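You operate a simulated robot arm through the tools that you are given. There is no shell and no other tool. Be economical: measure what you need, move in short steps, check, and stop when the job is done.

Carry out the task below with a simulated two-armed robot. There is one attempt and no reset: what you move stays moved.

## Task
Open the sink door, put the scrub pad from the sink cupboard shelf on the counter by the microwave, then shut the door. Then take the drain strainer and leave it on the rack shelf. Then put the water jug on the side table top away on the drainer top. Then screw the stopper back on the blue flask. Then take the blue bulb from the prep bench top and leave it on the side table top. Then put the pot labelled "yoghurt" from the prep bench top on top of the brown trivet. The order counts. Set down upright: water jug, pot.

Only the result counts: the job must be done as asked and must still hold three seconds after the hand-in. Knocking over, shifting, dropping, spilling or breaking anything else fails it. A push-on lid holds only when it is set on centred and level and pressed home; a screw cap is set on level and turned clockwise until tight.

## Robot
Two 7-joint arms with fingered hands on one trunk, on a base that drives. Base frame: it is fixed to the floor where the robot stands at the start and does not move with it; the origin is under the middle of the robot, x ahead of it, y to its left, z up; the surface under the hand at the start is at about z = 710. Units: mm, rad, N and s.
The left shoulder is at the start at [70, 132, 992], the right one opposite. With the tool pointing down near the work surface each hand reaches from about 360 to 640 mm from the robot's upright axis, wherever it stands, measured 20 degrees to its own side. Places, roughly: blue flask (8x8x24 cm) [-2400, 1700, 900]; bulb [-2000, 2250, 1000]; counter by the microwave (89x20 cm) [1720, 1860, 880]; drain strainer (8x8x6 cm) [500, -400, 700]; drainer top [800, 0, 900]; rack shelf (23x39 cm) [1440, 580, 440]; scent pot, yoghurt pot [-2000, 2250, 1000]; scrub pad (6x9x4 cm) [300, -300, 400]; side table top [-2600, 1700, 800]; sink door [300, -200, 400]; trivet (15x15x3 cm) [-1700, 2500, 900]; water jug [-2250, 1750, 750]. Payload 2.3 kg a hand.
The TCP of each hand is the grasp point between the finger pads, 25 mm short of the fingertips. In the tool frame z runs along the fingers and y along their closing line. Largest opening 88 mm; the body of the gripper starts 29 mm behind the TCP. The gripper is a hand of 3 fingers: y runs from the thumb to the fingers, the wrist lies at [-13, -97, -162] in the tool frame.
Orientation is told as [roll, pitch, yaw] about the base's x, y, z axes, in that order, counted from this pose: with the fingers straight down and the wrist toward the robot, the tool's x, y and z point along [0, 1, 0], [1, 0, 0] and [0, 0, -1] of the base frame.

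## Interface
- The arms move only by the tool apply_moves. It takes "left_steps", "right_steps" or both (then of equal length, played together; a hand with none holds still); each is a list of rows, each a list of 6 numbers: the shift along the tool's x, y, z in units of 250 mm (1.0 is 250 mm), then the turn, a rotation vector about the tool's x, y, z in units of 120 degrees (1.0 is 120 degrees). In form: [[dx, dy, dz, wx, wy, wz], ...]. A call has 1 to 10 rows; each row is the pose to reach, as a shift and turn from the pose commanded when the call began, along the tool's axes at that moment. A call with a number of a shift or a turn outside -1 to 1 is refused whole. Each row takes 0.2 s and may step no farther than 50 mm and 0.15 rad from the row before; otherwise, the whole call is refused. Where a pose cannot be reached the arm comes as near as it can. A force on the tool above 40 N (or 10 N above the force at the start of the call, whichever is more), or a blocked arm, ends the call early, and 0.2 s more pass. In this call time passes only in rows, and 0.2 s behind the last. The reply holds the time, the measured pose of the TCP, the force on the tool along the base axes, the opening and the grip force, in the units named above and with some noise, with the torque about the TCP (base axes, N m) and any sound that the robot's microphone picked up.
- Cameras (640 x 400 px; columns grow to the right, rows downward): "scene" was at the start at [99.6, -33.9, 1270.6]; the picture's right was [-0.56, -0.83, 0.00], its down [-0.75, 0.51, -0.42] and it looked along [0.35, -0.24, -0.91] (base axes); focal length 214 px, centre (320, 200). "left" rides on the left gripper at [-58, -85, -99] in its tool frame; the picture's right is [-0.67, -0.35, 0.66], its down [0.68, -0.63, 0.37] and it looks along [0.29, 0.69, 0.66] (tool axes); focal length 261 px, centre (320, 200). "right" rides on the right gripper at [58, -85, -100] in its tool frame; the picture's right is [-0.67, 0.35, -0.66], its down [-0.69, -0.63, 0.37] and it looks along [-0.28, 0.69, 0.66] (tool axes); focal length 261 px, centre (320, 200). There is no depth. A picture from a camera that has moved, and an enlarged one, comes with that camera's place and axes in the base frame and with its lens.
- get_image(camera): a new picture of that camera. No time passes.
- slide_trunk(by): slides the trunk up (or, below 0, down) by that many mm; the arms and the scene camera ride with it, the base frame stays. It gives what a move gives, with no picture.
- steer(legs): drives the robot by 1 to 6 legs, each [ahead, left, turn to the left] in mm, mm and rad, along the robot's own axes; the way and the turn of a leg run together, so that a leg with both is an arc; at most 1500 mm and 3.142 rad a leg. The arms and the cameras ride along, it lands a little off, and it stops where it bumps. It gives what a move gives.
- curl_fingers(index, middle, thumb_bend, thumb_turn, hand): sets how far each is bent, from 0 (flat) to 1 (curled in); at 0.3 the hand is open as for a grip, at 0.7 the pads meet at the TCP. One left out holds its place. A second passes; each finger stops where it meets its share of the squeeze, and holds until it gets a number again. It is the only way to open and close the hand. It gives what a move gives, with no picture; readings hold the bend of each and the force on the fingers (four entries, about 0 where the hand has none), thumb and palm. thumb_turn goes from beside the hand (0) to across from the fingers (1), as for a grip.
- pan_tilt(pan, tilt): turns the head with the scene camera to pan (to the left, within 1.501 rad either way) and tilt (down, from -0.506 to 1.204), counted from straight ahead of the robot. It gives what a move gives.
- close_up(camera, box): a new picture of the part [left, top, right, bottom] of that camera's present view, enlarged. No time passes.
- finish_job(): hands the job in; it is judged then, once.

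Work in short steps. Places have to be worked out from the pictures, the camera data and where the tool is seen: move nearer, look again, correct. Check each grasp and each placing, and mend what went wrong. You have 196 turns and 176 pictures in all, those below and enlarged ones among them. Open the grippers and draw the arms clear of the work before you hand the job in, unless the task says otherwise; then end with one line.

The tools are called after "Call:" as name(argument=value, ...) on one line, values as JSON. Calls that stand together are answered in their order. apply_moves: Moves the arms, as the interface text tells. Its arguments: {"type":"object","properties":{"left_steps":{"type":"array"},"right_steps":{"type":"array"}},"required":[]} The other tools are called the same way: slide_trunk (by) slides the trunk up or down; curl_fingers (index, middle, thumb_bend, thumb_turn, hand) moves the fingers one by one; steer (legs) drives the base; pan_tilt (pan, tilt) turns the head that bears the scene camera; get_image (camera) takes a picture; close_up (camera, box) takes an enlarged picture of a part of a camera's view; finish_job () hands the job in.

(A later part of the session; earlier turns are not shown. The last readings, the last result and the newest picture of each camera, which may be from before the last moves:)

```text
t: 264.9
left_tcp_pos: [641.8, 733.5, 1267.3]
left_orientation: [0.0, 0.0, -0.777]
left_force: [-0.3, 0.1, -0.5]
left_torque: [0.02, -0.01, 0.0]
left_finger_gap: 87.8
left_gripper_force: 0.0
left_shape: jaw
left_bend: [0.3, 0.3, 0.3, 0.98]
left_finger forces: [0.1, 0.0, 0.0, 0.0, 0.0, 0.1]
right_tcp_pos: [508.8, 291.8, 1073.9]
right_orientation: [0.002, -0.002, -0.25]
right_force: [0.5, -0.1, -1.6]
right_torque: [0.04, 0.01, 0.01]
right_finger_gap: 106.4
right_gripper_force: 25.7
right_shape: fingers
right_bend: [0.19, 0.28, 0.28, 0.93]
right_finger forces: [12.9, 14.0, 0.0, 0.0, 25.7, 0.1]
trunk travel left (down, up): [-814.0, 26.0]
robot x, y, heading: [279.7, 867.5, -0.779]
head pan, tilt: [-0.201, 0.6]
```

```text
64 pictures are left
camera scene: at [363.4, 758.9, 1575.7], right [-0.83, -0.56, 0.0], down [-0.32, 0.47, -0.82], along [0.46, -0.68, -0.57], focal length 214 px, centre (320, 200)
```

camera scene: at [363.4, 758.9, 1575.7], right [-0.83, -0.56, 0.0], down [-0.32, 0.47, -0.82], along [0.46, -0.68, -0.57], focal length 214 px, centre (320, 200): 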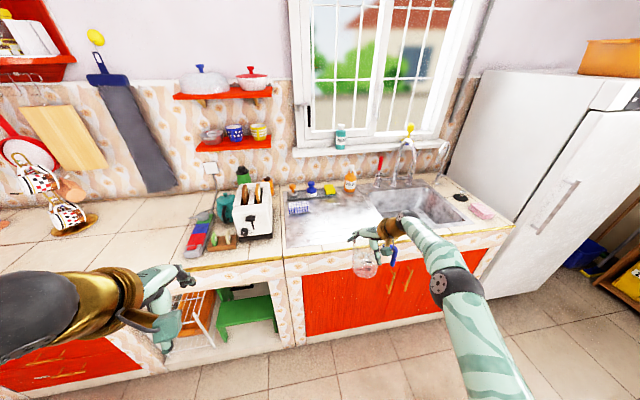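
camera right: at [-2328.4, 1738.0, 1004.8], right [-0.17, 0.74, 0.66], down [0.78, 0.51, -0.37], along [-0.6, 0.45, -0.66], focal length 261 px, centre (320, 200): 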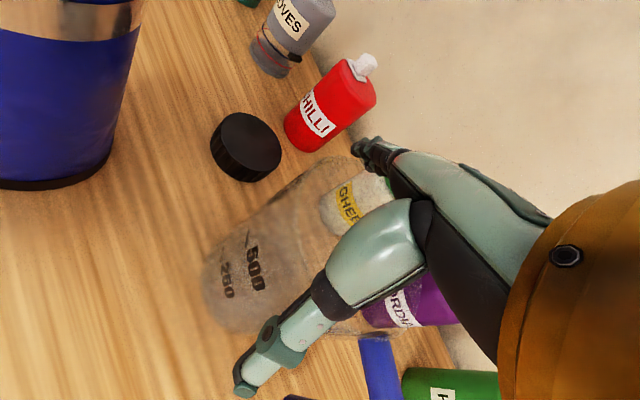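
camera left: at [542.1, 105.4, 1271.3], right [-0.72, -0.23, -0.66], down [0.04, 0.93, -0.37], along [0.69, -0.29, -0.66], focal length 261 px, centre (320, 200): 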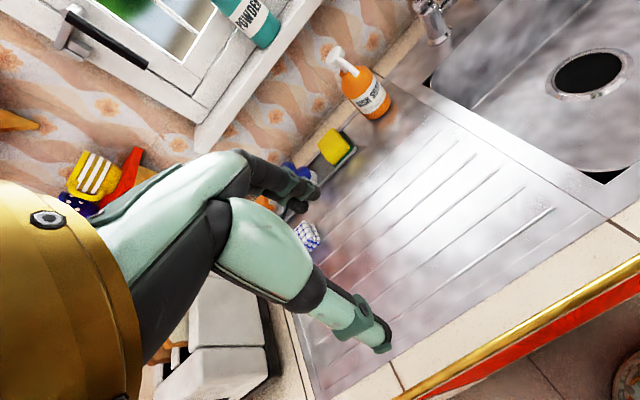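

The jug hangs level above the floor in front of the drainer. I drive in over the ribbed board (n≈520, l≈565) and lower partly.

Call:
steer(legs=[[367, 5, -0.006]])

Call:
slide_trunk(by=-60)

Call:
get_image(camera="scene")

Call:
get_image(camera="right")

```text
t: 267.3
left_tcp_pos: [907.6, 475.6, 1266.5]
left_orientation: [0.0, -0.001, -0.785]
left_force: [-0.2, -0.6, 0.1]
left_torque: [0.0, -0.04, -0.01]
left_finger_gap: 87.6
left_gripper_force: 0.0
left_shape: jaw
left_bend: [0.3, 0.3, 0.3, 0.98]
left_finger forces: [0.1, 0.0, 0.1, 0.1, 0.1, 0.0]
right_tcp_pos: [771.0, 33.9, 1075.6]
right_orientation: [0.003, -0.002, -0.257]
right_force: [0.7, 0.2, -0.2]
right_torque: [0.04, -0.05, 0.01]
right_finger_gap: 106.5
right_gripper_force: 26.3
right_shape: fingers
right_bend: [0.19, 0.28, 0.28, 0.93]
right_finger forces: [12.9, 14.1, 0.0, 0.0, 25.8, 0.0]
trunk travel left (down, up): [-814.0, 26.0]
robot x, y, heading: [543.6, 608.5, -0.785]
head pan, tilt: [-0.201, 0.6]
```

```text
t: 268.3
left_tcp_pos: [909.3, 474.0, 1206.8]
left_orientation: [0.001, -0.001, -0.785]
left_force: [-0.4, -0.5, -0.6]
left_torque: [0.0, 0.0, -0.04]
left_finger_gap: 87.6
left_gripper_force: 0.1
left_shape: jaw
left_bend: [0.3, 0.3, 0.3, 0.98]
left_finger forces: [0.1, 0.1, 0.0, 0.1, 0.0, 0.0]
right_tcp_pos: [771.6, 32.0, 1014.1]
right_orientation: [0.003, -0.002, -0.256]
right_force: [-0.3, -0.5, -1.0]
right_torque: [0.03, -0.02, -0.03]
right_finger_gap: 106.3
right_gripper_force: 26.0
right_shape: fingers
right_bend: [0.19, 0.28, 0.28, 0.93]
right_finger forces: [12.7, 14.0, 0.0, 0.0, 25.6, 0.0]
trunk travel left (down, up): [-754.0, 86.0]
robot x, y, heading: [544.1, 607.4, -0.786]
head pan, tilt: [-0.201, 0.6]
```

```text
63 pictures are left
camera scene: at [630.7, 501.3, 1515.6], right [-0.83, -0.55, 0.0], down [-0.31, 0.47, -0.82], along [0.46, -0.69, -0.57], focal length 214 px, centre (320, 200)
```

scene: 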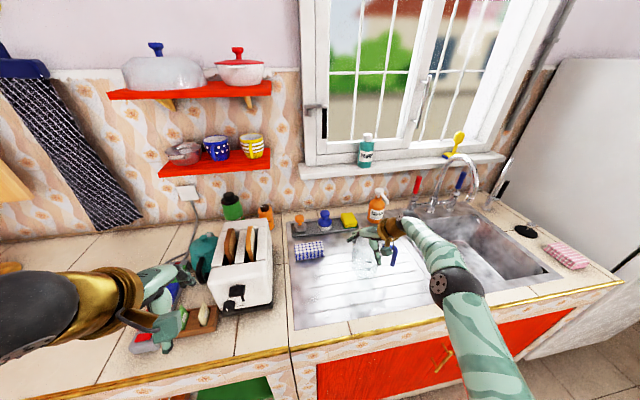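

```text
62 pictures are left
camera right: at [704.3, 110.0, 1114.0], right [0.17, -0.74, 0.65], down [-0.78, -0.5, -0.37], along [0.6, -0.45, -0.66], focal length 261 px, centre (320, 200)
```

right: 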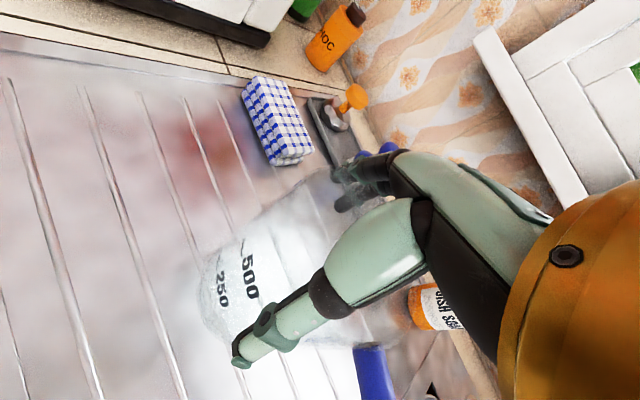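

Clear space below. I lower slowly until contact.

Call:
apply_moves(right_steps=[[0, 0, 0.05, 0, 0, 0], [0, 0, 0.09, 0, 0, 0], [0, 0, 0.11, 0, 0, 0], [0, 0, 0.13, 0, 0, 0]])

Call:
close_up(camera="scene", box=[310, 200, 430, 310])

```text
t: 269.3
left_tcp_pos: [909.0, 473.0, 1206.6]
left_orientation: [0.0, -0.002, -0.784]
left_force: [0.1, 0.5, 0.6]
left_torque: [-0.01, 0.0, -0.01]
left_finger_gap: 87.5
left_gripper_force: 0.2
left_shape: jaw
left_bend: [0.3, 0.3, 0.3, 0.98]
left_finger forces: [0.0, 0.0, 0.0, 0.0, 0.0, 0.0]
right_tcp_pos: [774.2, 32.8, 983.2]
right_orientation: [0.004, -0.001, -0.256]
right_force: [-0.6, -0.4, 0.3]
right_torque: [0.03, 0.01, 0.03]
right_finger_gap: 106.5
right_gripper_force: 25.8
right_shape: fingers
right_bend: [0.19, 0.28, 0.28, 0.93]
right_finger forces: [12.6, 13.8, 0.0, 0.1, 25.2, 0.1]
trunk travel left (down, up): [-754.0, 86.0]
robot x, y, heading: [546.6, 609.6, -0.782]
head pan, tilt: [-0.201, 0.6]
```

```text
3.64 times, centred on (370, 255) of scene
camera zoom: at [631.0, 501.0, 1515.6], right [-0.83, -0.55, 0.0], down [-0.31, 0.47, -0.82], along [0.46, -0.69, -0.57], focal length 780 px, centre (138, 0)
```

zoom: 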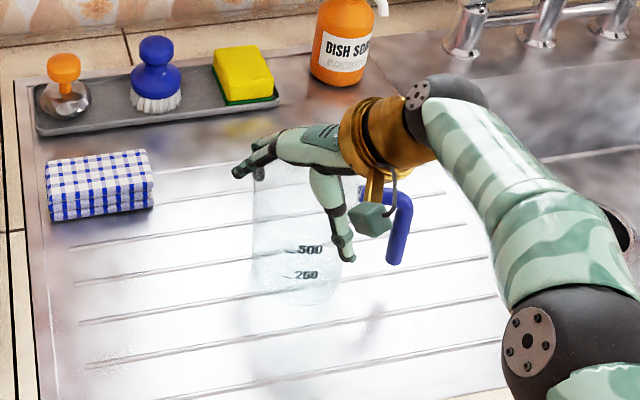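

Nearly down; I continue in 4 mm steps.

Call:
apply_moves(right_steps=[[0, 0, 0.016, 0, 0, 0], [0, 0, 0.032, 0, 0, 0]])

Call:
apply_moves(right_steps=[[0, 0, 0.016, 0, 0, 0], [0, 0, 0.032, 0, 0, 0]])

```text
t: 269.9
left_tcp_pos: [905.6, 478.9, 1209.7]
left_orientation: [-0.002, -0.005, -0.783]
left_force: [-0.7, 0.1, 0.3]
left_torque: [0.0, -0.02, 0.01]
left_finger_gap: 87.6
left_gripper_force: 0.0
left_shape: jaw
left_bend: [0.3, 0.3, 0.3, 0.98]
left_finger forces: [0.0, 0.0, 0.1, 0.0, 0.1, 0.1]
right_tcp_pos: [772.1, 35.1, 979.3]
right_orientation: [-0.004, -0.012, -0.26]
right_force: [0.5, -4.2, 20.9]
right_torque: [-0.08, -0.58, -0.12]
right_finger_gap: 106.9
right_gripper_force: 28.3
right_shape: fingers
right_bend: [0.19, 0.28, 0.29, 0.94]
right_finger forces: [18.1, 11.7, 0.0, 0.0, 25.6, 0.0]
trunk travel left (down, up): [-754.0, 86.0]
robot x, y, heading: [547.8, 613.7, -0.78]
head pan, tilt: [-0.201, 0.6]
```

```text
t: 270.4
left_tcp_pos: [904.5, 479.8, 1208.7]
left_orientation: [-0.002, -0.006, -0.787]
left_force: [0.4, -0.3, 0.0]
left_torque: [-0.01, 0.0, 0.01]
left_finger_gap: 87.6
left_gripper_force: 0.0
left_shape: jaw
left_bend: [0.3, 0.3, 0.3, 0.98]
left_finger forces: [0.0, 0.0, 0.1, 0.0, 0.0, 0.0]
right_tcp_pos: [770.1, 34.4, 978.4]
right_orientation: [-0.005, -0.025, -0.265]
right_force: [-4.0, 1.9, 23.0]
right_torque: [0.02, -0.41, 0.0]
right_finger_gap: 106.8
right_gripper_force: 29.6
right_shape: fingers
right_bend: [0.18, 0.28, 0.3, 0.93]
right_finger forces: [18.5, 11.4, 0.0, 0.0, 30.6, 0.0]
trunk travel left (down, up): [-754.0, 86.0]
robot x, y, heading: [545.1, 611.8, -0.787]
head pan, tilt: [-0.201, 0.6]
stopped in row 2 (right hand): the force on the tool passed its limit at 42 N (the readings are from after the stop); the commanded pose is now the measured one
```

Firm contact. I open the fingers wide and raise straight up.

Call:
curl_fingers(hand="right", index=0.0, middle=0.0, thumb_bend=0.0)

Call:
slide_trunk(by=86)

Call:
close_up(camera="scene", box=[290, 200, 430, 320])

```text
t: 271.4
left_tcp_pos: [907.9, 476.8, 1207.5]
left_orientation: [-0.002, -0.003, -0.784]
left_force: [0.3, 0.5, 0.5]
left_torque: [-0.01, -0.01, -0.01]
left_finger_gap: 87.5
left_gripper_force: 0.1
left_shape: jaw
left_bend: [0.3, 0.3, 0.3, 0.98]
left_finger forces: [0.0, 0.0, 0.0, 0.0, 0.0, 0.0]
right_tcp_pos: [772.3, 33.8, 972.9]
right_orientation: [-0.002, -0.014, -0.262]
right_force: [-1.9, 1.8, 6.9]
right_torque: [0.07, 0.14, -0.02]
right_finger_gap: 132.3
right_gripper_force: 2.8
right_shape: fingers
right_bend: [0.0, 0.0, 0.0, 0.95]
right_finger forces: [0.0, 0.0, 0.0, 0.0, 6.5, 0.0]
trunk travel left (down, up): [-754.0, 86.0]
robot x, y, heading: [548.4, 611.2, -0.786]
head pan, tilt: [-0.201, 0.6]
```

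```text
t: 272.7
left_tcp_pos: [908.9, 473.9, 1292.9]
left_orientation: [-0.002, -0.002, -0.785]
left_force: [0.6, 0.5, 0.0]
left_torque: [0.03, 0.0, 0.03]
left_finger_gap: 87.7
left_gripper_force: 0.1
left_shape: jaw
left_bend: [0.3, 0.3, 0.3, 0.98]
left_finger forces: [0.0, 0.0, 0.0, 0.0, 0.0, 0.0]
right_tcp_pos: [772.8, 31.7, 1059.6]
right_orientation: [0.001, -0.013, -0.262]
right_force: [0.3, -0.8, -0.7]
right_torque: [0.02, 0.01, 0.01]
right_finger_gap: 132.9
right_gripper_force: 0.0
right_shape: fingers
right_bend: [0.0, 0.0, 0.0, 0.95]
right_finger forces: [0.1, 0.0, 0.0, 0.1, 0.1, 0.0]
trunk travel left (down, up): [-840.0, 0.0]
robot x, y, heading: [547.8, 606.7, -0.783]
head pan, tilt: [-0.201, 0.6]
```

```text
3.33 times, centred on (360, 260) of scene
camera zoom: at [630.6, 501.6, 1601.7], right [-0.83, -0.55, 0.0], down [-0.31, 0.47, -0.82], along [0.46, -0.69, -0.57], focal length 715 px, centre (187, 0)
```

zoom: 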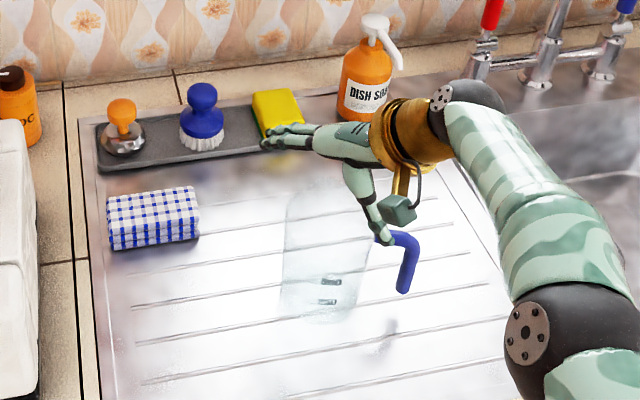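

The jug stands on the drainer. Next the stopper (estimated at (-2503, 1770), z≈820): I plan to approach it from the right side with extra yaw so the arm clears the flask. I back off and drive over.

Call:
steer(legs=[[-550, 0, 0], [0, 0, -2.61], [1000, 82, 0], [850, 82, 0]])

Call:
pan_tilt(pan=-0.4, tilt=0.6)

Call:
get_image(camera="scene")

```text
t: 290.8
left_tcp_pos: [-2038.6, 1129.5, 1294.0]
left_orientation: [-0.001, -0.002, 2.938]
left_force: [0.5, -0.7, 0.3]
left_torque: [0.01, 0.04, -0.04]
left_finger_gap: 87.7
left_gripper_force: 0.0
left_shape: jaw
left_bend: [0.3, 0.3, 0.3, 0.98]
left_finger forces: [0.0, 0.0, 0.1, 0.0, 0.0, 0.1]
right_tcp_pos: [-2168.2, 1574.4, 1059.0]
right_orientation: [0.0, -0.013, -2.823]
right_force: [-0.2, 0.5, -0.1]
right_torque: [-0.01, -0.01, 0.02]
right_finger_gap: 132.7
right_gripper_force: 0.0
right_shape: fingers
right_bend: [0.0, 0.0, 0.0, 0.95]
right_finger forces: [0.0, 0.0, 0.0, 0.0, 0.0, 0.0]
trunk travel left (down, up): [-840.0, 0.0]
robot x, y, heading: [-1661.2, 1216.7, 2.943]
head pan, tilt: [-0.201, 0.6]
```

```text
t: 291.5
left_tcp_pos: [-2038.5, 1129.4, 1292.5]
left_orientation: [0.0, -0.001, 2.941]
left_force: [-0.9, 0.3, -0.3]
left_torque: [-0.02, 0.0, 0.04]
left_finger_gap: 87.6
left_gripper_force: 0.0
left_shape: jaw
left_bend: [0.3, 0.3, 0.3, 0.98]
left_finger forces: [0.0, 0.0, 0.1, 0.1, 0.0, 0.0]
right_tcp_pos: [-2168.8, 1572.3, 1058.6]
right_orientation: [0.0, -0.011, -2.822]
right_force: [1.2, 0.4, -0.1]
right_torque: [0.02, 0.01, 0.01]
right_finger_gap: 132.6
right_gripper_force: 0.1
right_shape: fingers
right_bend: [0.0, 0.0, 0.0, 0.95]
right_finger forces: [0.1, 0.1, 0.0, 0.0, 0.1, 0.0]
trunk travel left (down, up): [-840.0, 0.0]
robot x, y, heading: [-1661.0, 1215.1, 2.937]
head pan, tilt: [-0.4, 0.6]
```

```text
59 pictures are left
camera scene: at [-1784.3, 1275.1, 1601.7], right [0.57, 0.82, 0.0], down [0.47, -0.32, -0.82], along [-0.68, 0.47, -0.57], focal length 214 px, centre (320, 200)
```

scene: 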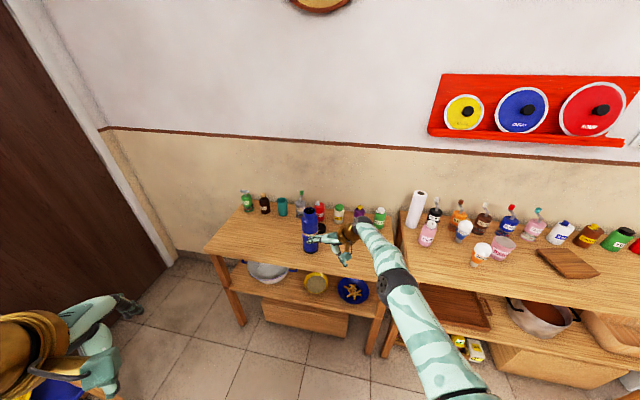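

The stopper lies behind the flask. I swing the hand in from the right via the jug's old spot, then look with the wrist camera.

Call:
steer(legs=[[250, -211, 0], [90, 60, 0]])

Call:
curl_fingers(hand="right", index=0.28, middle=0.28, thumb_bend=0.28)

Call:
get_image(camera="right")

Call:
get_image(camera="scene")

```text
t: 294.4
left_tcp_pos: [-2333.3, 1350.8, 1294.9]
left_orientation: [0.003, -0.005, 2.936]
left_force: [-0.4, 0.2, 0.2]
left_torque: [-0.01, 0.02, 0.02]
left_finger_gap: 87.6
left_gripper_force: 0.1
left_shape: jaw
left_bend: [0.3, 0.3, 0.3, 0.98]
left_finger forces: [0.0, 0.0, 0.0, 0.1, 0.1, 0.0]
right_tcp_pos: [-2464.2, 1796.3, 1059.0]
right_orientation: [0.001, -0.018, -2.825]
right_force: [0.0, 1.4, 0.2]
right_torque: [0.0, 0.04, -0.02]
right_finger_gap: 132.6
right_gripper_force: 0.0
right_shape: fingers
right_bend: [0.0, 0.0, 0.0, 0.95]
right_finger forces: [0.0, 0.0, 0.0, 0.1, 0.1, 0.0]
trunk travel left (down, up): [-840.0, 0.0]
robot x, y, heading: [-1962.0, 1436.7, 2.939]
head pan, tilt: [-0.4, 0.6]
```

```text
t: 295.4
left_tcp_pos: [-2340.3, 1350.2, 1292.1]
left_orientation: [-0.002, 0.0, 2.937]
left_force: [-0.2, -0.7, -0.5]
left_torque: [-0.01, -0.02, 0.05]
left_finger_gap: 87.4
left_gripper_force: 0.1
left_shape: jaw
left_bend: [0.3, 0.3, 0.3, 0.98]
left_finger forces: [0.0, 0.0, 0.1, 0.0, 0.0, 0.0]
right_tcp_pos: [-2468.3, 1794.1, 1058.5]
right_orientation: [0.001, -0.012, -2.824]
right_force: [0.4, -0.3, -1.0]
right_torque: [-0.02, -0.01, -0.01]
right_finger_gap: 89.3
right_gripper_force: 0.1
right_shape: fingers
right_bend: [0.28, 0.28, 0.28, 0.95]
right_finger forces: [0.1, 0.1, 0.1, 0.0, 0.0, 0.0]
trunk travel left (down, up): [-840.0, 0.0]
robot x, y, heading: [-1962.8, 1434.0, 2.939]
head pan, tilt: [-0.4, 0.6]
```

```text
58 pictures are left
camera right: at [-2368.6, 1765.5, 1156.6], right [-0.53, 0.53, 0.66], down [0.38, 0.85, -0.37], along [-0.76, 0.05, -0.65], focal length 261 px, centre (320, 200)
```

right: 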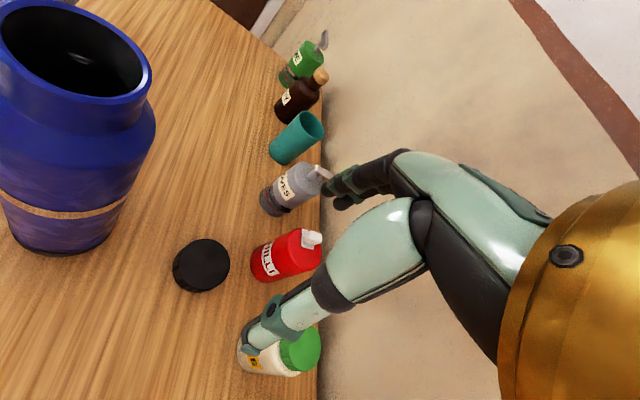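

```text
57 pictures are left
camera scene: at [-2084.6, 1493.6, 1601.6], right [0.57, 0.82, 0.0], down [0.47, -0.32, -0.82], along [-0.68, 0.47, -0.57], focal length 214 px, centre (320, 200)
```

scene: 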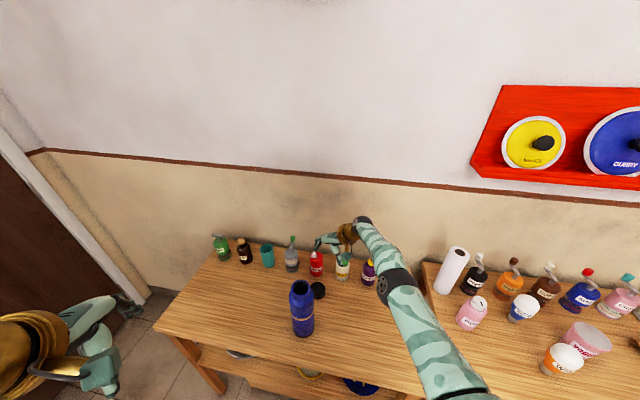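

Both views give the stopper at (-2502, 1773). I shift the base by (29 ahead, 27 left) and lower most of the way.

Call:
steer(legs=[[29, 27, 0]])

Call:
slide_trunk(by=-170)

Call:
get_image(camera="right")

```text
t: 296.3
left_tcp_pos: [-2366.1, 1334.3, 1294.9]
left_orientation: [0.003, -0.006, 2.934]
left_force: [0.5, 0.0, 0.0]
left_torque: [-0.06, 0.01, 0.0]
left_finger_gap: 87.6
left_gripper_force: 0.1
left_shape: jaw
left_bend: [0.3, 0.3, 0.3, 0.98]
left_finger forces: [0.0, 0.0, 0.0, 0.0, 0.1, 0.0]
right_tcp_pos: [-2495.7, 1777.4, 1060.1]
right_orientation: [0.002, -0.02, -2.825]
right_force: [0.7, 1.1, 0.5]
right_torque: [-0.01, 0.04, -0.02]
right_finger_gap: 89.4
right_gripper_force: 0.0
right_shape: fingers
right_bend: [0.28, 0.28, 0.28, 0.95]
right_finger forces: [0.1, 0.0, 0.0, 0.1, 0.0, 0.1]
trunk travel left (down, up): [-840.0, 0.0]
robot x, y, heading: [-1993.4, 1414.6, 2.936]
head pan, tilt: [-0.4, 0.6]
```

```text
t: 298.2
left_tcp_pos: [-2373.6, 1329.6, 1123.0]
left_orientation: [-0.001, -0.003, 2.933]
left_force: [-0.2, -0.7, -0.6]
left_torque: [0.02, 0.02, -0.01]
left_finger_gap: 87.6
left_gripper_force: 0.1
left_shape: jaw
left_bend: [0.3, 0.3, 0.3, 0.98]
left_finger forces: [0.0, 0.1, 0.1, 0.0, 0.0, 0.1]
right_tcp_pos: [-2501.7, 1775.0, 887.9]
right_orientation: [0.0, -0.014, -2.825]
right_force: [1.1, -0.1, 0.6]
right_torque: [0.0, 0.0, 0.01]
right_finger_gap: 89.0
right_gripper_force: 0.1
right_shape: fingers
right_bend: [0.28, 0.28, 0.28, 0.95]
right_finger forces: [0.0, 0.0, 0.0, 0.0, 0.1, 0.0]
trunk travel left (down, up): [-670.0, 170.0]
robot x, y, heading: [-1995.8, 1414.0, 2.933]
head pan, tilt: [-0.4, 0.6]
```

```text
56 pictures are left
camera right: at [-2400.9, 1746.2, 986.7], right [-0.53, 0.53, 0.66], down [0.38, 0.85, -0.37], along [-0.76, 0.05, -0.65], focal length 261 px, centre (320, 200)
```

right: 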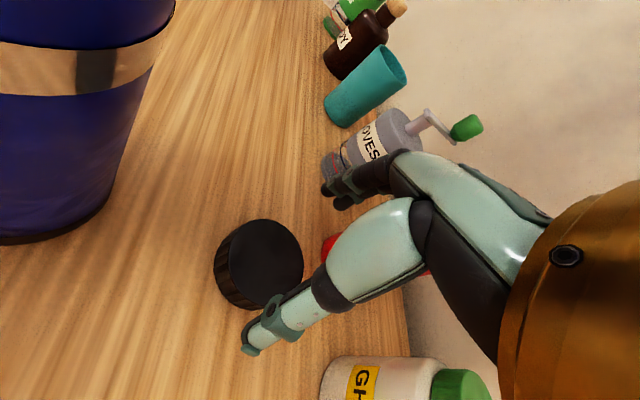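

Centred within 5 mm. I descend to z≈841 and close on the stopper.

Call:
apply_moves(right_steps=[[0.02, 0, 0.06, 0, 0, 0], [0.02, 0, 0.12, 0, 0, 0], [0.02, 0, 0.187, 0, 0, 0]])

Call:
curl_fingers(hand="right", index=0.6, middle=0.6, thumb_bend=0.6)

Call:
get_image(camera="right")

```text
t: 299.1
left_tcp_pos: [-2373.2, 1330.1, 1122.8]
left_orientation: [0.001, -0.002, 2.932]
left_force: [0.1, 0.6, -0.9]
left_torque: [-0.03, 0.0, 0.03]
left_finger_gap: 87.6
left_gripper_force: 0.0
left_shape: jaw
left_bend: [0.3, 0.3, 0.3, 0.98]
left_finger forces: [0.1, 0.1, 0.0, 0.0, 0.1, 0.1]
right_tcp_pos: [-2493.6, 1767.2, 842.0]
right_orientation: [0.0, -0.013, -2.826]
right_force: [0.4, 0.1, -0.3]
right_torque: [0.0, -0.02, -0.05]
right_finger_gap: 89.2
right_gripper_force: 0.1
right_shape: fingers
right_bend: [0.28, 0.28, 0.28, 0.95]
right_finger forces: [0.1, 0.1, 0.0, 0.0, 0.1, 0.0]
right hand out of reach, approached as far as the arm can: row 3
trunk travel left (down, up): [-670.0, 170.0]
robot x, y, heading: [-1998.3, 1414.9, 2.938]
head pan, tilt: [-0.4, 0.6]
```

```text
t: 300.1
left_tcp_pos: [-2372.6, 1329.8, 1122.6]
left_orientation: [-0.002, -0.004, 2.934]
left_force: [-0.1, 0.5, 0.4]
left_torque: [-0.02, 0.0, 0.01]
left_finger_gap: 87.4
left_gripper_force: 0.1
left_shape: jaw
left_bend: [0.3, 0.3, 0.3, 0.98]
left_finger forces: [0.1, 0.0, 0.0, 0.0, 0.1, 0.1]
right_tcp_pos: [-2492.4, 1767.1, 842.1]
right_orientation: [0.0, -0.012, -2.826]
right_force: [0.3, -0.9, 1.2]
right_torque: [0.0, 0.02, -0.02]
right_finger_gap: 43.1
right_gripper_force: 9.7
right_shape: fingers
right_bend: [0.53, 0.52, 0.48, 0.94]
right_finger forces: [3.1, 6.7, 0.0, 0.1, 9.2, 0.1]
trunk travel left (down, up): [-670.0, 170.0]
robot x, y, heading: [-1995.2, 1412.8, 2.935]
head pan, tilt: [-0.4, 0.6]
```

```text
55 pictures are left
camera right: at [-2393.6, 1738.3, 940.5], right [-0.53, 0.53, 0.66], down [0.38, 0.85, -0.37], along [-0.76, 0.05, -0.65], focal length 261 px, centre (320, 200)
```

right: 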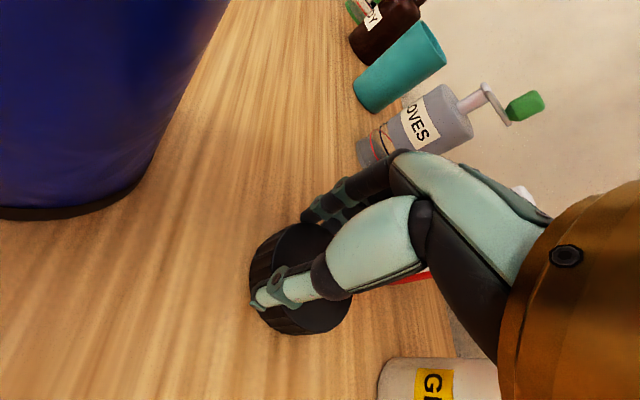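

The stopper seems gripped across its middle. I firm up the grip and lift to look at how it sits in the hand.

Call:
curl_fingers(hand="right", index=0.64, middle=0.64, thumb_bend=0.62)

Call:
slide_trunk(by=170)

Call:
steer(legs=[[-60, -60, 0]])

Call:
get_image(camera="right")

Call:
close_up(camera="scene", box=[240, 220, 400, 340])

```text
t: 301.1
left_tcp_pos: [-2371.7, 1329.2, 1121.9]
left_orientation: [-0.001, -0.002, 2.934]
left_force: [-0.1, -0.5, 0.5]
left_torque: [0.0, -0.02, 0.0]
left_finger_gap: 87.4
left_gripper_force: 0.1
left_shape: jaw
left_bend: [0.3, 0.3, 0.3, 0.98]
left_finger forces: [0.0, 0.1, 0.0, 0.1, 0.0, 0.0]
right_tcp_pos: [-2492.2, 1767.2, 842.7]
right_orientation: [-0.001, -0.012, -2.824]
right_force: [-0.9, 0.6, 0.2]
right_torque: [0.02, 0.0, -0.01]
right_finger_gap: 41.5
right_gripper_force: 11.2
right_shape: fingers
right_bend: [0.57, 0.54, 0.46, 0.93]
right_finger forces: [3.4, 7.5, 0.1, 0.0, 10.8, 0.0]
trunk travel left (down, up): [-670.0, 170.0]
robot x, y, heading: [-1995.8, 1412.7, 2.937]
head pan, tilt: [-0.4, 0.6]
```

```text
t: 303.0
left_tcp_pos: [-2373.2, 1329.9, 1293.6]
left_orientation: [0.0, 0.001, 2.933]
left_force: [0.1, -0.5, -0.2]
left_torque: [0.01, -0.03, 0.0]
left_finger_gap: 87.6
left_gripper_force: 0.0
left_shape: jaw
left_bend: [0.3, 0.3, 0.3, 0.98]
left_finger forces: [0.0, 0.1, 0.1, 0.0, 0.0, 0.0]
right_tcp_pos: [-2494.0, 1767.1, 1012.6]
right_orientation: [-0.001, -0.012, -2.826]
right_force: [0.7, -0.4, -0.8]
right_torque: [-0.01, 0.02, 0.01]
right_finger_gap: 41.4
right_gripper_force: 10.7
right_shape: fingers
right_bend: [0.57, 0.55, 0.46, 0.93]
right_finger forces: [3.5, 7.4, 0.0, 0.0, 10.8, 0.1]
trunk travel left (down, up): [-840.0, 0.0]
robot x, y, heading: [-1995.8, 1409.2, 2.94]
head pan, tilt: [-0.4, 0.6]
```

```text
t: 304.1
left_tcp_pos: [-2307.6, 1369.9, 1289.9]
left_orientation: [-0.006, 0.003, 2.936]
left_force: [-0.2, -0.3, -0.1]
left_torque: [0.07, 0.0, -0.05]
left_finger_gap: 87.9
left_gripper_force: 0.0
left_shape: jaw
left_bend: [0.3, 0.3, 0.3, 0.98]
left_finger forces: [0.0, 0.0, 0.0, 0.0, 0.0, 0.0]
right_tcp_pos: [-2426.6, 1807.6, 1010.2]
right_orientation: [-0.002, -0.007, -2.823]
right_force: [-0.7, -0.1, 0.5]
right_torque: [0.04, -0.02, 0.0]
right_finger_gap: 41.0
right_gripper_force: 10.7
right_shape: fingers
right_bend: [0.57, 0.55, 0.46, 0.93]
right_finger forces: [3.5, 7.5, 0.0, 0.0, 10.7, 0.0]
trunk travel left (down, up): [-840.0, 0.0]
robot x, y, heading: [-1924.1, 1458.6, 2.937]
head pan, tilt: [-0.4, 0.6]
```

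```text
54 pictures are left
camera right: at [-2328.4, 1778.9, 1109.3], right [-0.54, 0.53, 0.66], down [0.38, 0.85, -0.37], along [-0.75, 0.05, -0.66], focal length 261 px, centre (320, 200)
```

right: 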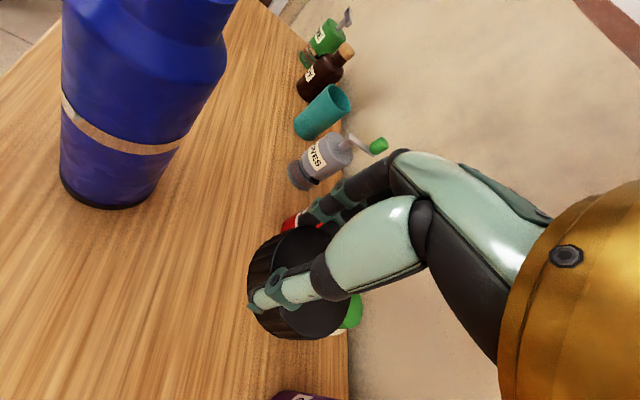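

```text
3.33 times, centred on (320, 280) of scene
camera zoom: at [-2054.1, 1513.5, 1601.1], right [0.57, 0.82, 0.01], down [0.47, -0.32, -0.82], along [-0.68, 0.47, -0.57], focal length 715 px, centre (320, -67)
```

zoom: 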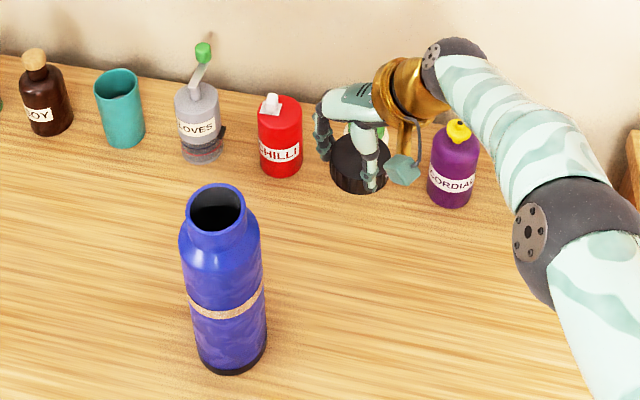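

The stopper sits about 10–15 mm off the hand's axis. For clean screwing I'll set it down here on free table, re-centre, and regrip.

Call:
slide_trunk(by=-166)

Call:
curl_fingers(hand="right", index=0.28, middle=0.28, thumb_bend=0.28, thumb_turn=1)

Call:
get_image(camera="right")

```text
t: 305.9
left_tcp_pos: [-2300.4, 1372.3, 1127.3]
left_orientation: [-0.002, 0.0, 2.937]
left_force: [-0.6, -1.1, 0.0]
left_torque: [0.03, 0.01, 0.03]
left_finger_gap: 87.8
left_gripper_force: 0.1
left_shape: jaw
left_bend: [0.3, 0.3, 0.3, 0.98]
left_finger forces: [0.0, 0.0, 0.0, 0.0, 0.0, 0.0]
right_tcp_pos: [-2422.0, 1810.4, 845.3]
right_orientation: [-0.001, -0.011, -2.823]
right_force: [0.1, 0.0, 0.7]
right_torque: [0.04, -0.03, 0.0]
right_finger_gap: 40.9
right_gripper_force: 11.3
right_shape: fingers
right_bend: [0.57, 0.55, 0.46, 0.93]
right_finger forces: [3.4, 7.4, 0.0, 0.1, 10.7, 0.0]
trunk travel left (down, up): [-674.0, 166.0]
robot x, y, heading: [-1924.0, 1461.1, 2.943]
head pan, tilt: [-0.4, 0.6]
```

```text
t: 306.9
left_tcp_pos: [-2300.5, 1372.9, 1126.6]
left_orientation: [-0.003, 0.002, 2.937]
left_force: [-0.2, -0.3, -0.7]
left_torque: [0.01, -0.01, 0.0]
left_finger_gap: 87.5
left_gripper_force: 0.0
left_shape: jaw
left_bend: [0.3, 0.3, 0.3, 0.98]
left_finger forces: [0.0, 0.0, 0.0, 0.0, 0.0, 0.0]
right_tcp_pos: [-2422.6, 1810.2, 846.0]
right_orientation: [0.0, -0.011, -2.822]
right_force: [0.9, -0.1, 0.4]
right_torque: [-0.02, 0.03, -0.04]
right_finger_gap: 88.1
right_gripper_force: 0.1
right_shape: fingers
right_bend: [0.28, 0.28, 0.28, 0.97]
right_finger forces: [0.0, 0.1, 0.1, 0.1, 0.0, 0.1]
trunk travel left (down, up): [-674.0, 166.0]
robot x, y, heading: [-1923.6, 1459.6, 2.935]
head pan, tilt: [-0.4, 0.6]
```

```text
52 pictures are left
camera right: at [-2322.8, 1782.4, 944.5], right [-0.53, 0.53, 0.66], down [0.38, 0.85, -0.37], along [-0.76, 0.05, -0.65], focal length 261 px, centre (320, 200)
```

right: 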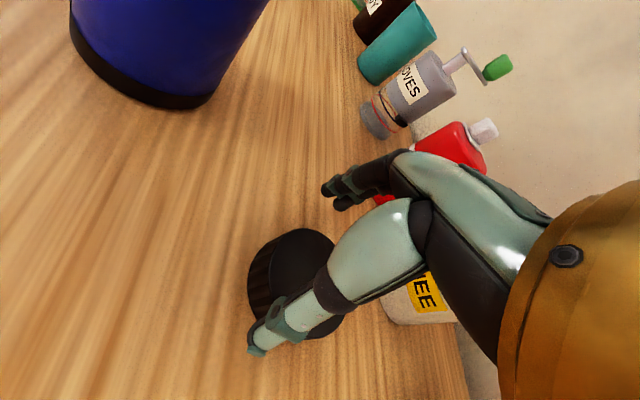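

The cap centre is about 22 mm toward the thumb and 6 mm to −x in the hand frame. I shift accordingly, then regrip.

Call:
apply_moves(right_steps=[[-0.012, -0.045, 0, 0, 0, 0], [-0.026, -0.088, 0, 0, 0, 0]])

Call:
curl_fingers(hand="right", index=0.65, middle=0.65, thumb_bend=0.65)

Call:
get_image(camera="right")

```text
t: 307.5
left_tcp_pos: [-2300.5, 1375.3, 1126.6]
left_orientation: [0.0, -0.001, 2.937]
left_force: [-0.7, 0.4, 0.4]
left_torque: [-0.02, 0.02, 0.04]
left_finger_gap: 87.8
left_gripper_force: 0.0
left_shape: jaw
left_bend: [0.3, 0.3, 0.3, 0.98]
left_finger forces: [0.0, 0.0, 0.1, 0.0, 0.0, 0.0]
right_tcp_pos: [-2404.1, 1823.4, 845.4]
right_orientation: [0.0, -0.012, -2.822]
right_force: [-0.1, 0.2, -0.4]
right_torque: [0.0, 0.0, 0.02]
right_finger_gap: 88.4
right_gripper_force: 0.0
right_shape: fingers
right_bend: [0.28, 0.28, 0.28, 0.97]
right_finger forces: [0.0, 0.1, 0.0, 0.1, 0.0, 0.1]
trunk travel left (down, up): [-674.0, 166.0]
robot x, y, heading: [-1919.5, 1458.3, 2.939]
head pan, tilt: [-0.4, 0.6]
```

```text
t: 308.5
left_tcp_pos: [-2298.4, 1369.6, 1127.9]
left_orientation: [-0.003, -0.002, 2.939]
left_force: [-1.3, 0.0, -0.6]
left_torque: [-0.04, 0.01, -0.02]
left_finger_gap: 87.9
left_gripper_force: 0.0
left_shape: jaw
left_bend: [0.3, 0.3, 0.3, 0.98]
left_finger forces: [0.1, 0.1, 0.0, 0.0, 0.1, 0.0]
right_tcp_pos: [-2403.8, 1821.4, 849.0]
right_orientation: [-0.003, -0.016, -2.821]
right_force: [-4.4, -1.0, 14.4]
right_torque: [0.17, -0.31, 0.01]
right_finger_gap: 41.5
right_gripper_force: 12.9
right_shape: fingers
right_bend: [0.58, 0.56, 0.46, 1.0]
right_finger forces: [4.1, 7.8, 0.0, 0.1, 13.7, 0.0]
trunk travel left (down, up): [-674.0, 166.0]
robot x, y, heading: [-1925.0, 1456.0, 2.936]
head pan, tilt: [-0.4, 0.6]
```

```text
51 pictures are left
camera right: at [-2304.0, 1792.8, 946.4], right [-0.53, 0.53, 0.66], down [0.38, 0.85, -0.37], along [-0.76, 0.05, -0.65], focal length 261 px, centre (320, 200)
```

right: 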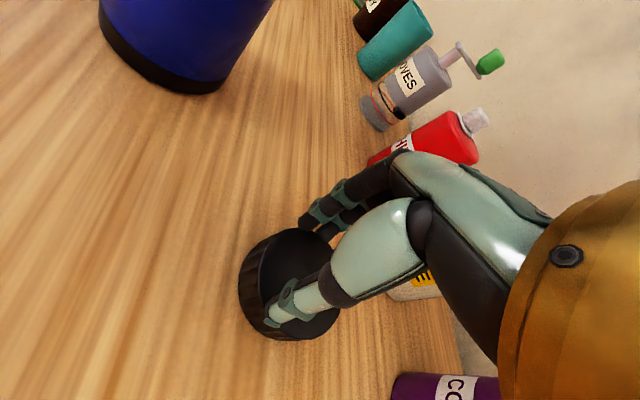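

The thumb seems to be inside the stopper's rim; I zoom to understand its shape.

Call:
close_up(camera="right", box=[210, 190, 390, 360])

Call:
close_up(camera="scene", box=[270, 220, 390, 340])

```text
2.35 times, centred on (300, 275) of right
camera zoom: at [-2304.0, 1792.8, 946.4], right [-0.53, 0.53, 0.66], down [0.38, 0.85, -0.37], along [-0.76, 0.05, -0.65], focal length 613 px, centre (367, 24)
```

zoom: 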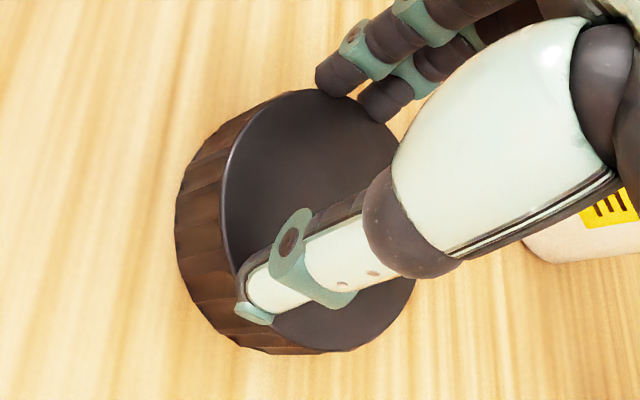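

```text
3.33 times, centred on (330, 280) of scene
camera zoom: at [-2044.0, 1514.9, 1436.1], right [0.57, 0.82, 0.0], down [0.46, -0.32, -0.83], along [-0.68, 0.47, -0.56], focal length 715 px, centre (287, -67)
```

zoom: 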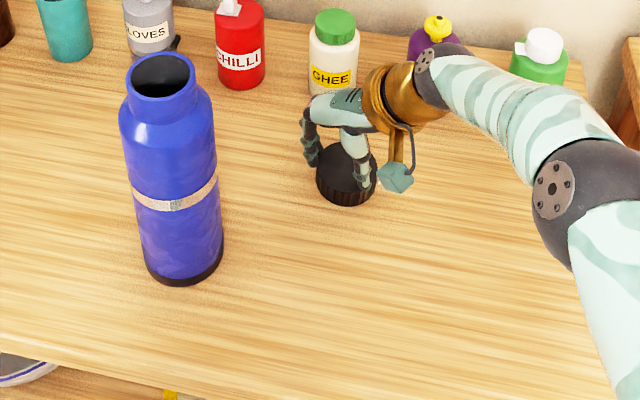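

The thumb had landed on the cap's top face. I raise, open wider, recentre by 19 mm toward the thumb side, and check before lowering.

Call:
curl_fingers(hand="right", index=0.18, middle=0.18, thumb_bend=0.18)

Call:
apply_moves(right_steps=[[0, 0, -0.1, 0, 0, 0], [-0.012, -0.08, -0.14, 0, 0, 0]])

Call:
close_up(camera="right", box=[190, 170, 410, 400])

```text
t: 309.5
left_tcp_pos: [-2300.6, 1374.2, 1126.6]
left_orientation: [0.001, 0.0, 2.937]
left_force: [0.3, 0.2, 0.7]
left_torque: [-0.01, -0.01, 0.05]
left_finger_gap: 87.4
left_gripper_force: 0.1
left_shape: jaw
left_bend: [0.3, 0.3, 0.3, 0.98]
left_finger forces: [0.0, 0.0, 0.0, 0.0, 0.0, 0.1]
right_tcp_pos: [-2405.0, 1822.9, 846.5]
right_orientation: [-0.001, -0.015, -2.823]
right_force: [0.2, 0.4, -0.3]
right_torque: [-0.01, 0.0, -0.01]
right_finger_gap: 106.9
right_gripper_force: 0.1
right_shape: fingers
right_bend: [0.18, 0.18, 0.18, 0.97]
right_finger forces: [0.0, 0.0, 0.0, 0.0, 0.0, 0.1]
trunk travel left (down, up): [-674.0, 166.0]
robot x, y, heading: [-1922.9, 1455.1, 2.939]
head pan, tilt: [-0.4, 0.6]
```

```text
t: 310.1
left_tcp_pos: [-2299.1, 1374.3, 1127.7]
left_orientation: [0.0, -0.002, 2.937]
left_force: [-0.3, -0.1, 0.0]
left_torque: [0.0, -0.01, 0.02]
left_finger_gap: 87.4
left_gripper_force: 0.1
left_shape: jaw
left_bend: [0.3, 0.3, 0.3, 0.98]
left_finger forces: [0.0, 0.1, 0.1, 0.1, 0.1, 0.0]
right_tcp_pos: [-2385.9, 1832.6, 880.5]
right_orientation: [0.0, -0.014, -2.822]
right_force: [-0.2, -0.5, 1.3]
right_torque: [0.0, 0.01, 0.0]
right_finger_gap: 107.0
right_gripper_force: 0.1
right_shape: fingers
right_bend: [0.18, 0.18, 0.18, 0.97]
right_finger forces: [0.0, 0.1, 0.0, 0.0, 0.0, 0.0]
trunk travel left (down, up): [-674.0, 166.0]
robot x, y, heading: [-1925.8, 1461.0, 2.936]
head pan, tilt: [-0.4, 0.6]
```

```text
1.74 times, centred on (300, 285) of right
camera zoom: at [-2285.8, 1804.5, 978.1], right [-0.53, 0.53, 0.66], down [0.38, 0.85, -0.37], along [-0.76, 0.05, -0.65], focal length 453 px, centre (355, 52)
```

zoom: 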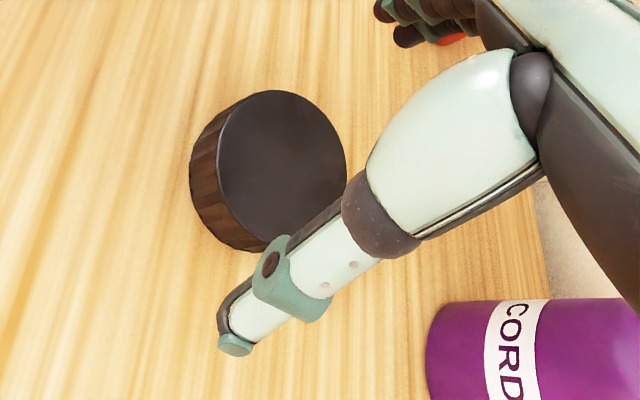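

Now the TCP is within ~3 mm of the cap's centre. I lower and close.

Call:
apply_moves(right_steps=[[-0.005, -0.01, 0.08, 0, 0, 0], [-0.005, -0.01, 0.168, 0, 0, 0]])

Call:
curl_fingers(hand="right", index=0.65, middle=0.65, thumb_bend=0.65)

Call:
close_up(camera="right", box=[190, 170, 410, 400])

```text
t: 310.7
left_tcp_pos: [-2301.7, 1374.4, 1126.8]
left_orientation: [0.0, -0.001, 2.937]
left_force: [-0.3, -0.2, -0.8]
left_torque: [-0.02, 0.02, -0.01]
left_finger_gap: 87.5
left_gripper_force: 0.0
left_shape: jaw
left_bend: [0.3, 0.3, 0.3, 0.98]
left_finger forces: [0.0, 0.0, 0.1, 0.1, 0.1, 0.0]
right_tcp_pos: [-2384.7, 1835.1, 837.5]
right_orientation: [0.0, -0.013, -2.821]
right_force: [-0.2, -0.1, -0.1]
right_torque: [0.01, -0.01, -0.02]
right_finger_gap: 107.0
right_gripper_force: 0.2
right_shape: fingers
right_bend: [0.18, 0.18, 0.18, 0.97]
right_finger forces: [0.1, 0.1, 0.0, 0.0, 0.0, 0.0]
trunk travel left (down, up): [-674.0, 166.0]
robot x, y, heading: [-1923.5, 1454.7, 2.937]
head pan, tilt: [-0.4, 0.6]
```

```text
t: 311.7
left_tcp_pos: [-2300.5, 1371.6, 1125.6]
left_orientation: [-0.003, 0.0, 2.937]
left_force: [-0.4, 0.1, 0.6]
left_torque: [0.0, 0.0, 0.02]
left_finger_gap: 87.5
left_gripper_force: 0.0
left_shape: jaw
left_bend: [0.3, 0.3, 0.3, 0.98]
left_finger forces: [0.0, 0.1, 0.0, 0.0, 0.0, 0.1]
right_tcp_pos: [-2383.4, 1835.0, 838.1]
right_orientation: [-0.001, -0.013, -2.822]
right_force: [-2.2, -0.1, 3.1]
right_torque: [0.0, 0.15, 0.02]
right_finger_gap: 52.7
right_gripper_force: 15.9
right_shape: fingers
right_bend: [0.54, 0.52, 0.41, 1.0]
right_finger forces: [7.0, 10.2, 0.0, 0.0, 14.9, 0.0]
trunk travel left (down, up): [-674.0, 166.0]
robot x, y, heading: [-1923.0, 1454.0, 2.937]
head pan, tilt: [-0.4, 0.6]
```

```text
1.74 times, centred on (300, 285) of right
camera zoom: at [-2283.7, 1806.0, 936.9], right [-0.53, 0.53, 0.66], down [0.38, 0.85, -0.37], along [-0.76, 0.05, -0.65], focal length 453 px, centre (355, 52)
```

zoom: 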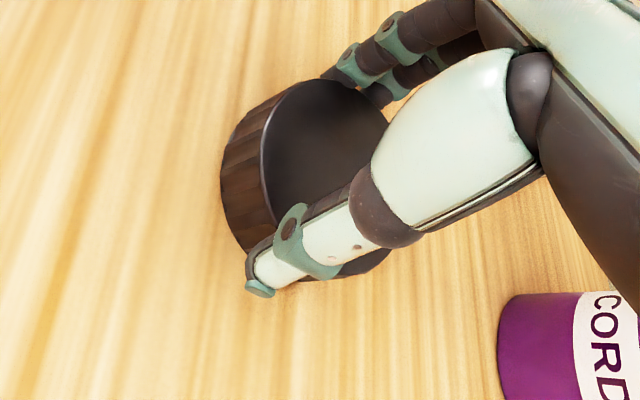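

Proper side grip now (gap 52.7 mm, 54 mm cap). I raise the stopper above flask height and turn the left hand to point forward, ready to steady the flask.

Call:
slide_trunk(by=100)

Call:
apply_moves(right_steps=[[0, -0.02, -0.1, 0, 0, 0], [0, -0.05, -0.22, 0, 0, 0], [0, -0.08, -0.34, 0, 0, 0], [0, -0.1, -0.46, 0, 0, 0], [0, -0.12, -0.58, 0, 0, 0], [0, -0.12, -0.62, 0, 0, 0], [0, -0.12, -0.64, 0, 0, 0]], left_steps=[[0, -0.03, 0, -0.0412, 0.0412, 0.0412], [0, -0.06, 0, -0.0824, 0.0824, 0.0824], [0, -0.1, 0, -0.1236, 0.1236, 0.1236], [0, -0.14, 0, -0.1648, 0.1648, 0.1648], [0, -0.17, 0, -0.206, 0.206, 0.206], [0, -0.2, 0, -0.2472, 0.2472, 0.2472], [0, -0.2, 0, -0.2884, 0.2884, 0.2884]])

Call:
apply_moves(left_steps=[[0, 0, 0, -0.0412, 0.0412, 0.0412], [0, 0, 0, -0.0824, 0.0824, 0.0824], [0, 0, 0, -0.1236, 0.1236, 0.1236], [0, 0, 0, -0.1648, 0.1648, 0.1648], [0, 0, 0, -0.206, 0.206, 0.206], [0, 0, 0, -0.2472, 0.2472, 0.2472], [0, 0, 0, -0.2884, 0.2884, 0.2884]])

Call:
curl_fingers(hand="left", index=0.15, middle=0.15, thumb_bend=0.15, thumb_turn=1)

Call:
get_image(camera="scene")

```text
t: 313.1
left_tcp_pos: [-2299.6, 1375.2, 1227.0]
left_orientation: [-0.001, 0.0, 2.938]
left_force: [-0.6, 0.1, 0.5]
left_torque: [0.01, 0.0, 0.01]
left_finger_gap: 87.4
left_gripper_force: 0.0
left_shape: jaw
left_bend: [0.3, 0.3, 0.3, 0.98]
left_finger forces: [0.0, 0.0, 0.0, 0.0, 0.0, 0.0]
right_tcp_pos: [-2384.1, 1833.9, 938.9]
right_orientation: [0.0, -0.011, -2.821]
right_force: [-0.1, -0.1, -0.6]
right_torque: [0.01, 0.01, 0.0]
right_finger_gap: 52.7
right_gripper_force: 15.7
right_shape: fingers
right_bend: [0.54, 0.53, 0.4, 1.0]
right_finger forces: [6.6, 9.7, 0.0, 0.0, 15.5, 0.0]
trunk travel left (down, up): [-774.0, 66.0]
robot x, y, heading: [-1919.8, 1460.9, 2.939]
head pan, tilt: [-0.4, 0.6]
```

```text
t: 314.7
left_tcp_pos: [-2289.4, 1374.9, 1279.4]
left_orientation: [0.786, -0.339, 2.152]
left_force: [0.2, -0.3, 0.2]
left_torque: [0.01, 0.0, -0.01]
left_finger_gap: 87.7
left_gripper_force: 0.0
left_shape: jaw
left_bend: [0.3, 0.3, 0.3, 0.98]
left_finger forces: [0.0, 0.1, 0.0, 0.0, 0.1, 0.0]
left hand out of reach, approached as far as the arm can: row 4, 5, 6, 7
right_tcp_pos: [-2353.7, 1844.5, 1099.1]
right_orientation: [-0.001, -0.013, -2.821]
right_force: [-0.7, 0.6, -0.2]
right_torque: [-0.01, -0.02, 0.03]
right_finger_gap: 52.2
right_gripper_force: 16.2
right_shape: fingers
right_bend: [0.54, 0.53, 0.4, 1.0]
right_finger forces: [6.5, 9.5, 0.0, 0.0, 15.1, 0.0]
trunk travel left (down, up): [-774.0, 66.0]
robot x, y, heading: [-1922.7, 1461.0, 2.939]
head pan, tilt: [-0.4, 0.6]
```

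```text
t: 316.3
left_tcp_pos: [-2332.5, 1407.5, 1279.9]
left_orientation: [1.572, -0.001, 1.366]
left_force: [0.0, 0.2, 0.7]
left_torque: [0.01, 0.02, -0.01]
left_finger_gap: 87.7
left_gripper_force: 0.0
left_shape: jaw
left_bend: [0.3, 0.3, 0.3, 0.98]
left_finger forces: [0.0, 0.0, 0.0, 0.0, 0.0, 0.0]
left hand out of reach, approached as far as the arm can: row 1, 2, 3, 4, 5, 6, 7
right_tcp_pos: [-2352.7, 1842.1, 1098.1]
right_orientation: [0.0, -0.011, -2.821]
right_force: [0.3, 0.3, -0.1]
right_torque: [0.02, -0.03, -0.01]
right_finger_gap: 52.3
right_gripper_force: 16.0
right_shape: fingers
right_bend: [0.54, 0.53, 0.4, 1.0]
right_finger forces: [6.5, 9.5, 0.1, 0.0, 15.1, 0.1]
trunk travel left (down, up): [-774.0, 66.0]
robot x, y, heading: [-1922.1, 1461.5, 2.936]
head pan, tilt: [-0.4, 0.6]
```

```text
t: 317.3
left_tcp_pos: [-2331.5, 1408.7, 1281.1]
left_orientation: [1.569, -0.002, 1.37]
left_force: [0.9, 0.4, 0.5]
left_torque: [0.01, 0.01, -0.03]
left_finger_gap: 112.1
left_gripper_force: 0.2
left_shape: fingers
left_bend: [0.15, 0.15, 0.15, 0.96]
left_finger forces: [0.1, 0.0, 0.0, 0.0, 0.0, 0.1]
right_tcp_pos: [-2353.3, 1843.7, 1097.8]
right_orientation: [-0.001, -0.012, -2.822]
right_force: [-0.1, 0.1, 0.0]
right_torque: [-0.05, -0.01, 0.0]
right_finger_gap: 52.5
right_gripper_force: 15.9
right_shape: fingers
right_bend: [0.54, 0.53, 0.4, 1.0]
right_finger forces: [6.4, 9.5, 0.1, 0.0, 15.1, 0.1]
trunk travel left (down, up): [-774.0, 66.0]
robot x, y, heading: [-1922.8, 1459.9, 2.938]
head pan, tilt: [-0.4, 0.6]
```

```text
46 pictures are left
camera scene: at [-2045.7, 1518.9, 1535.7], right [0.57, 0.82, 0.0], down [0.47, -0.32, -0.82], along [-0.68, 0.47, -0.57], focal length 214 px, centre (320, 200)
```

scene: 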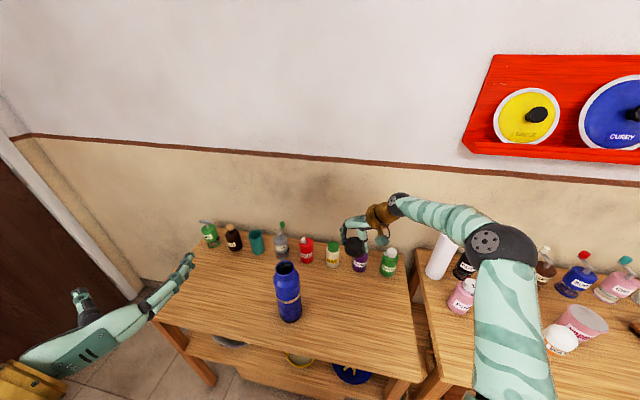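

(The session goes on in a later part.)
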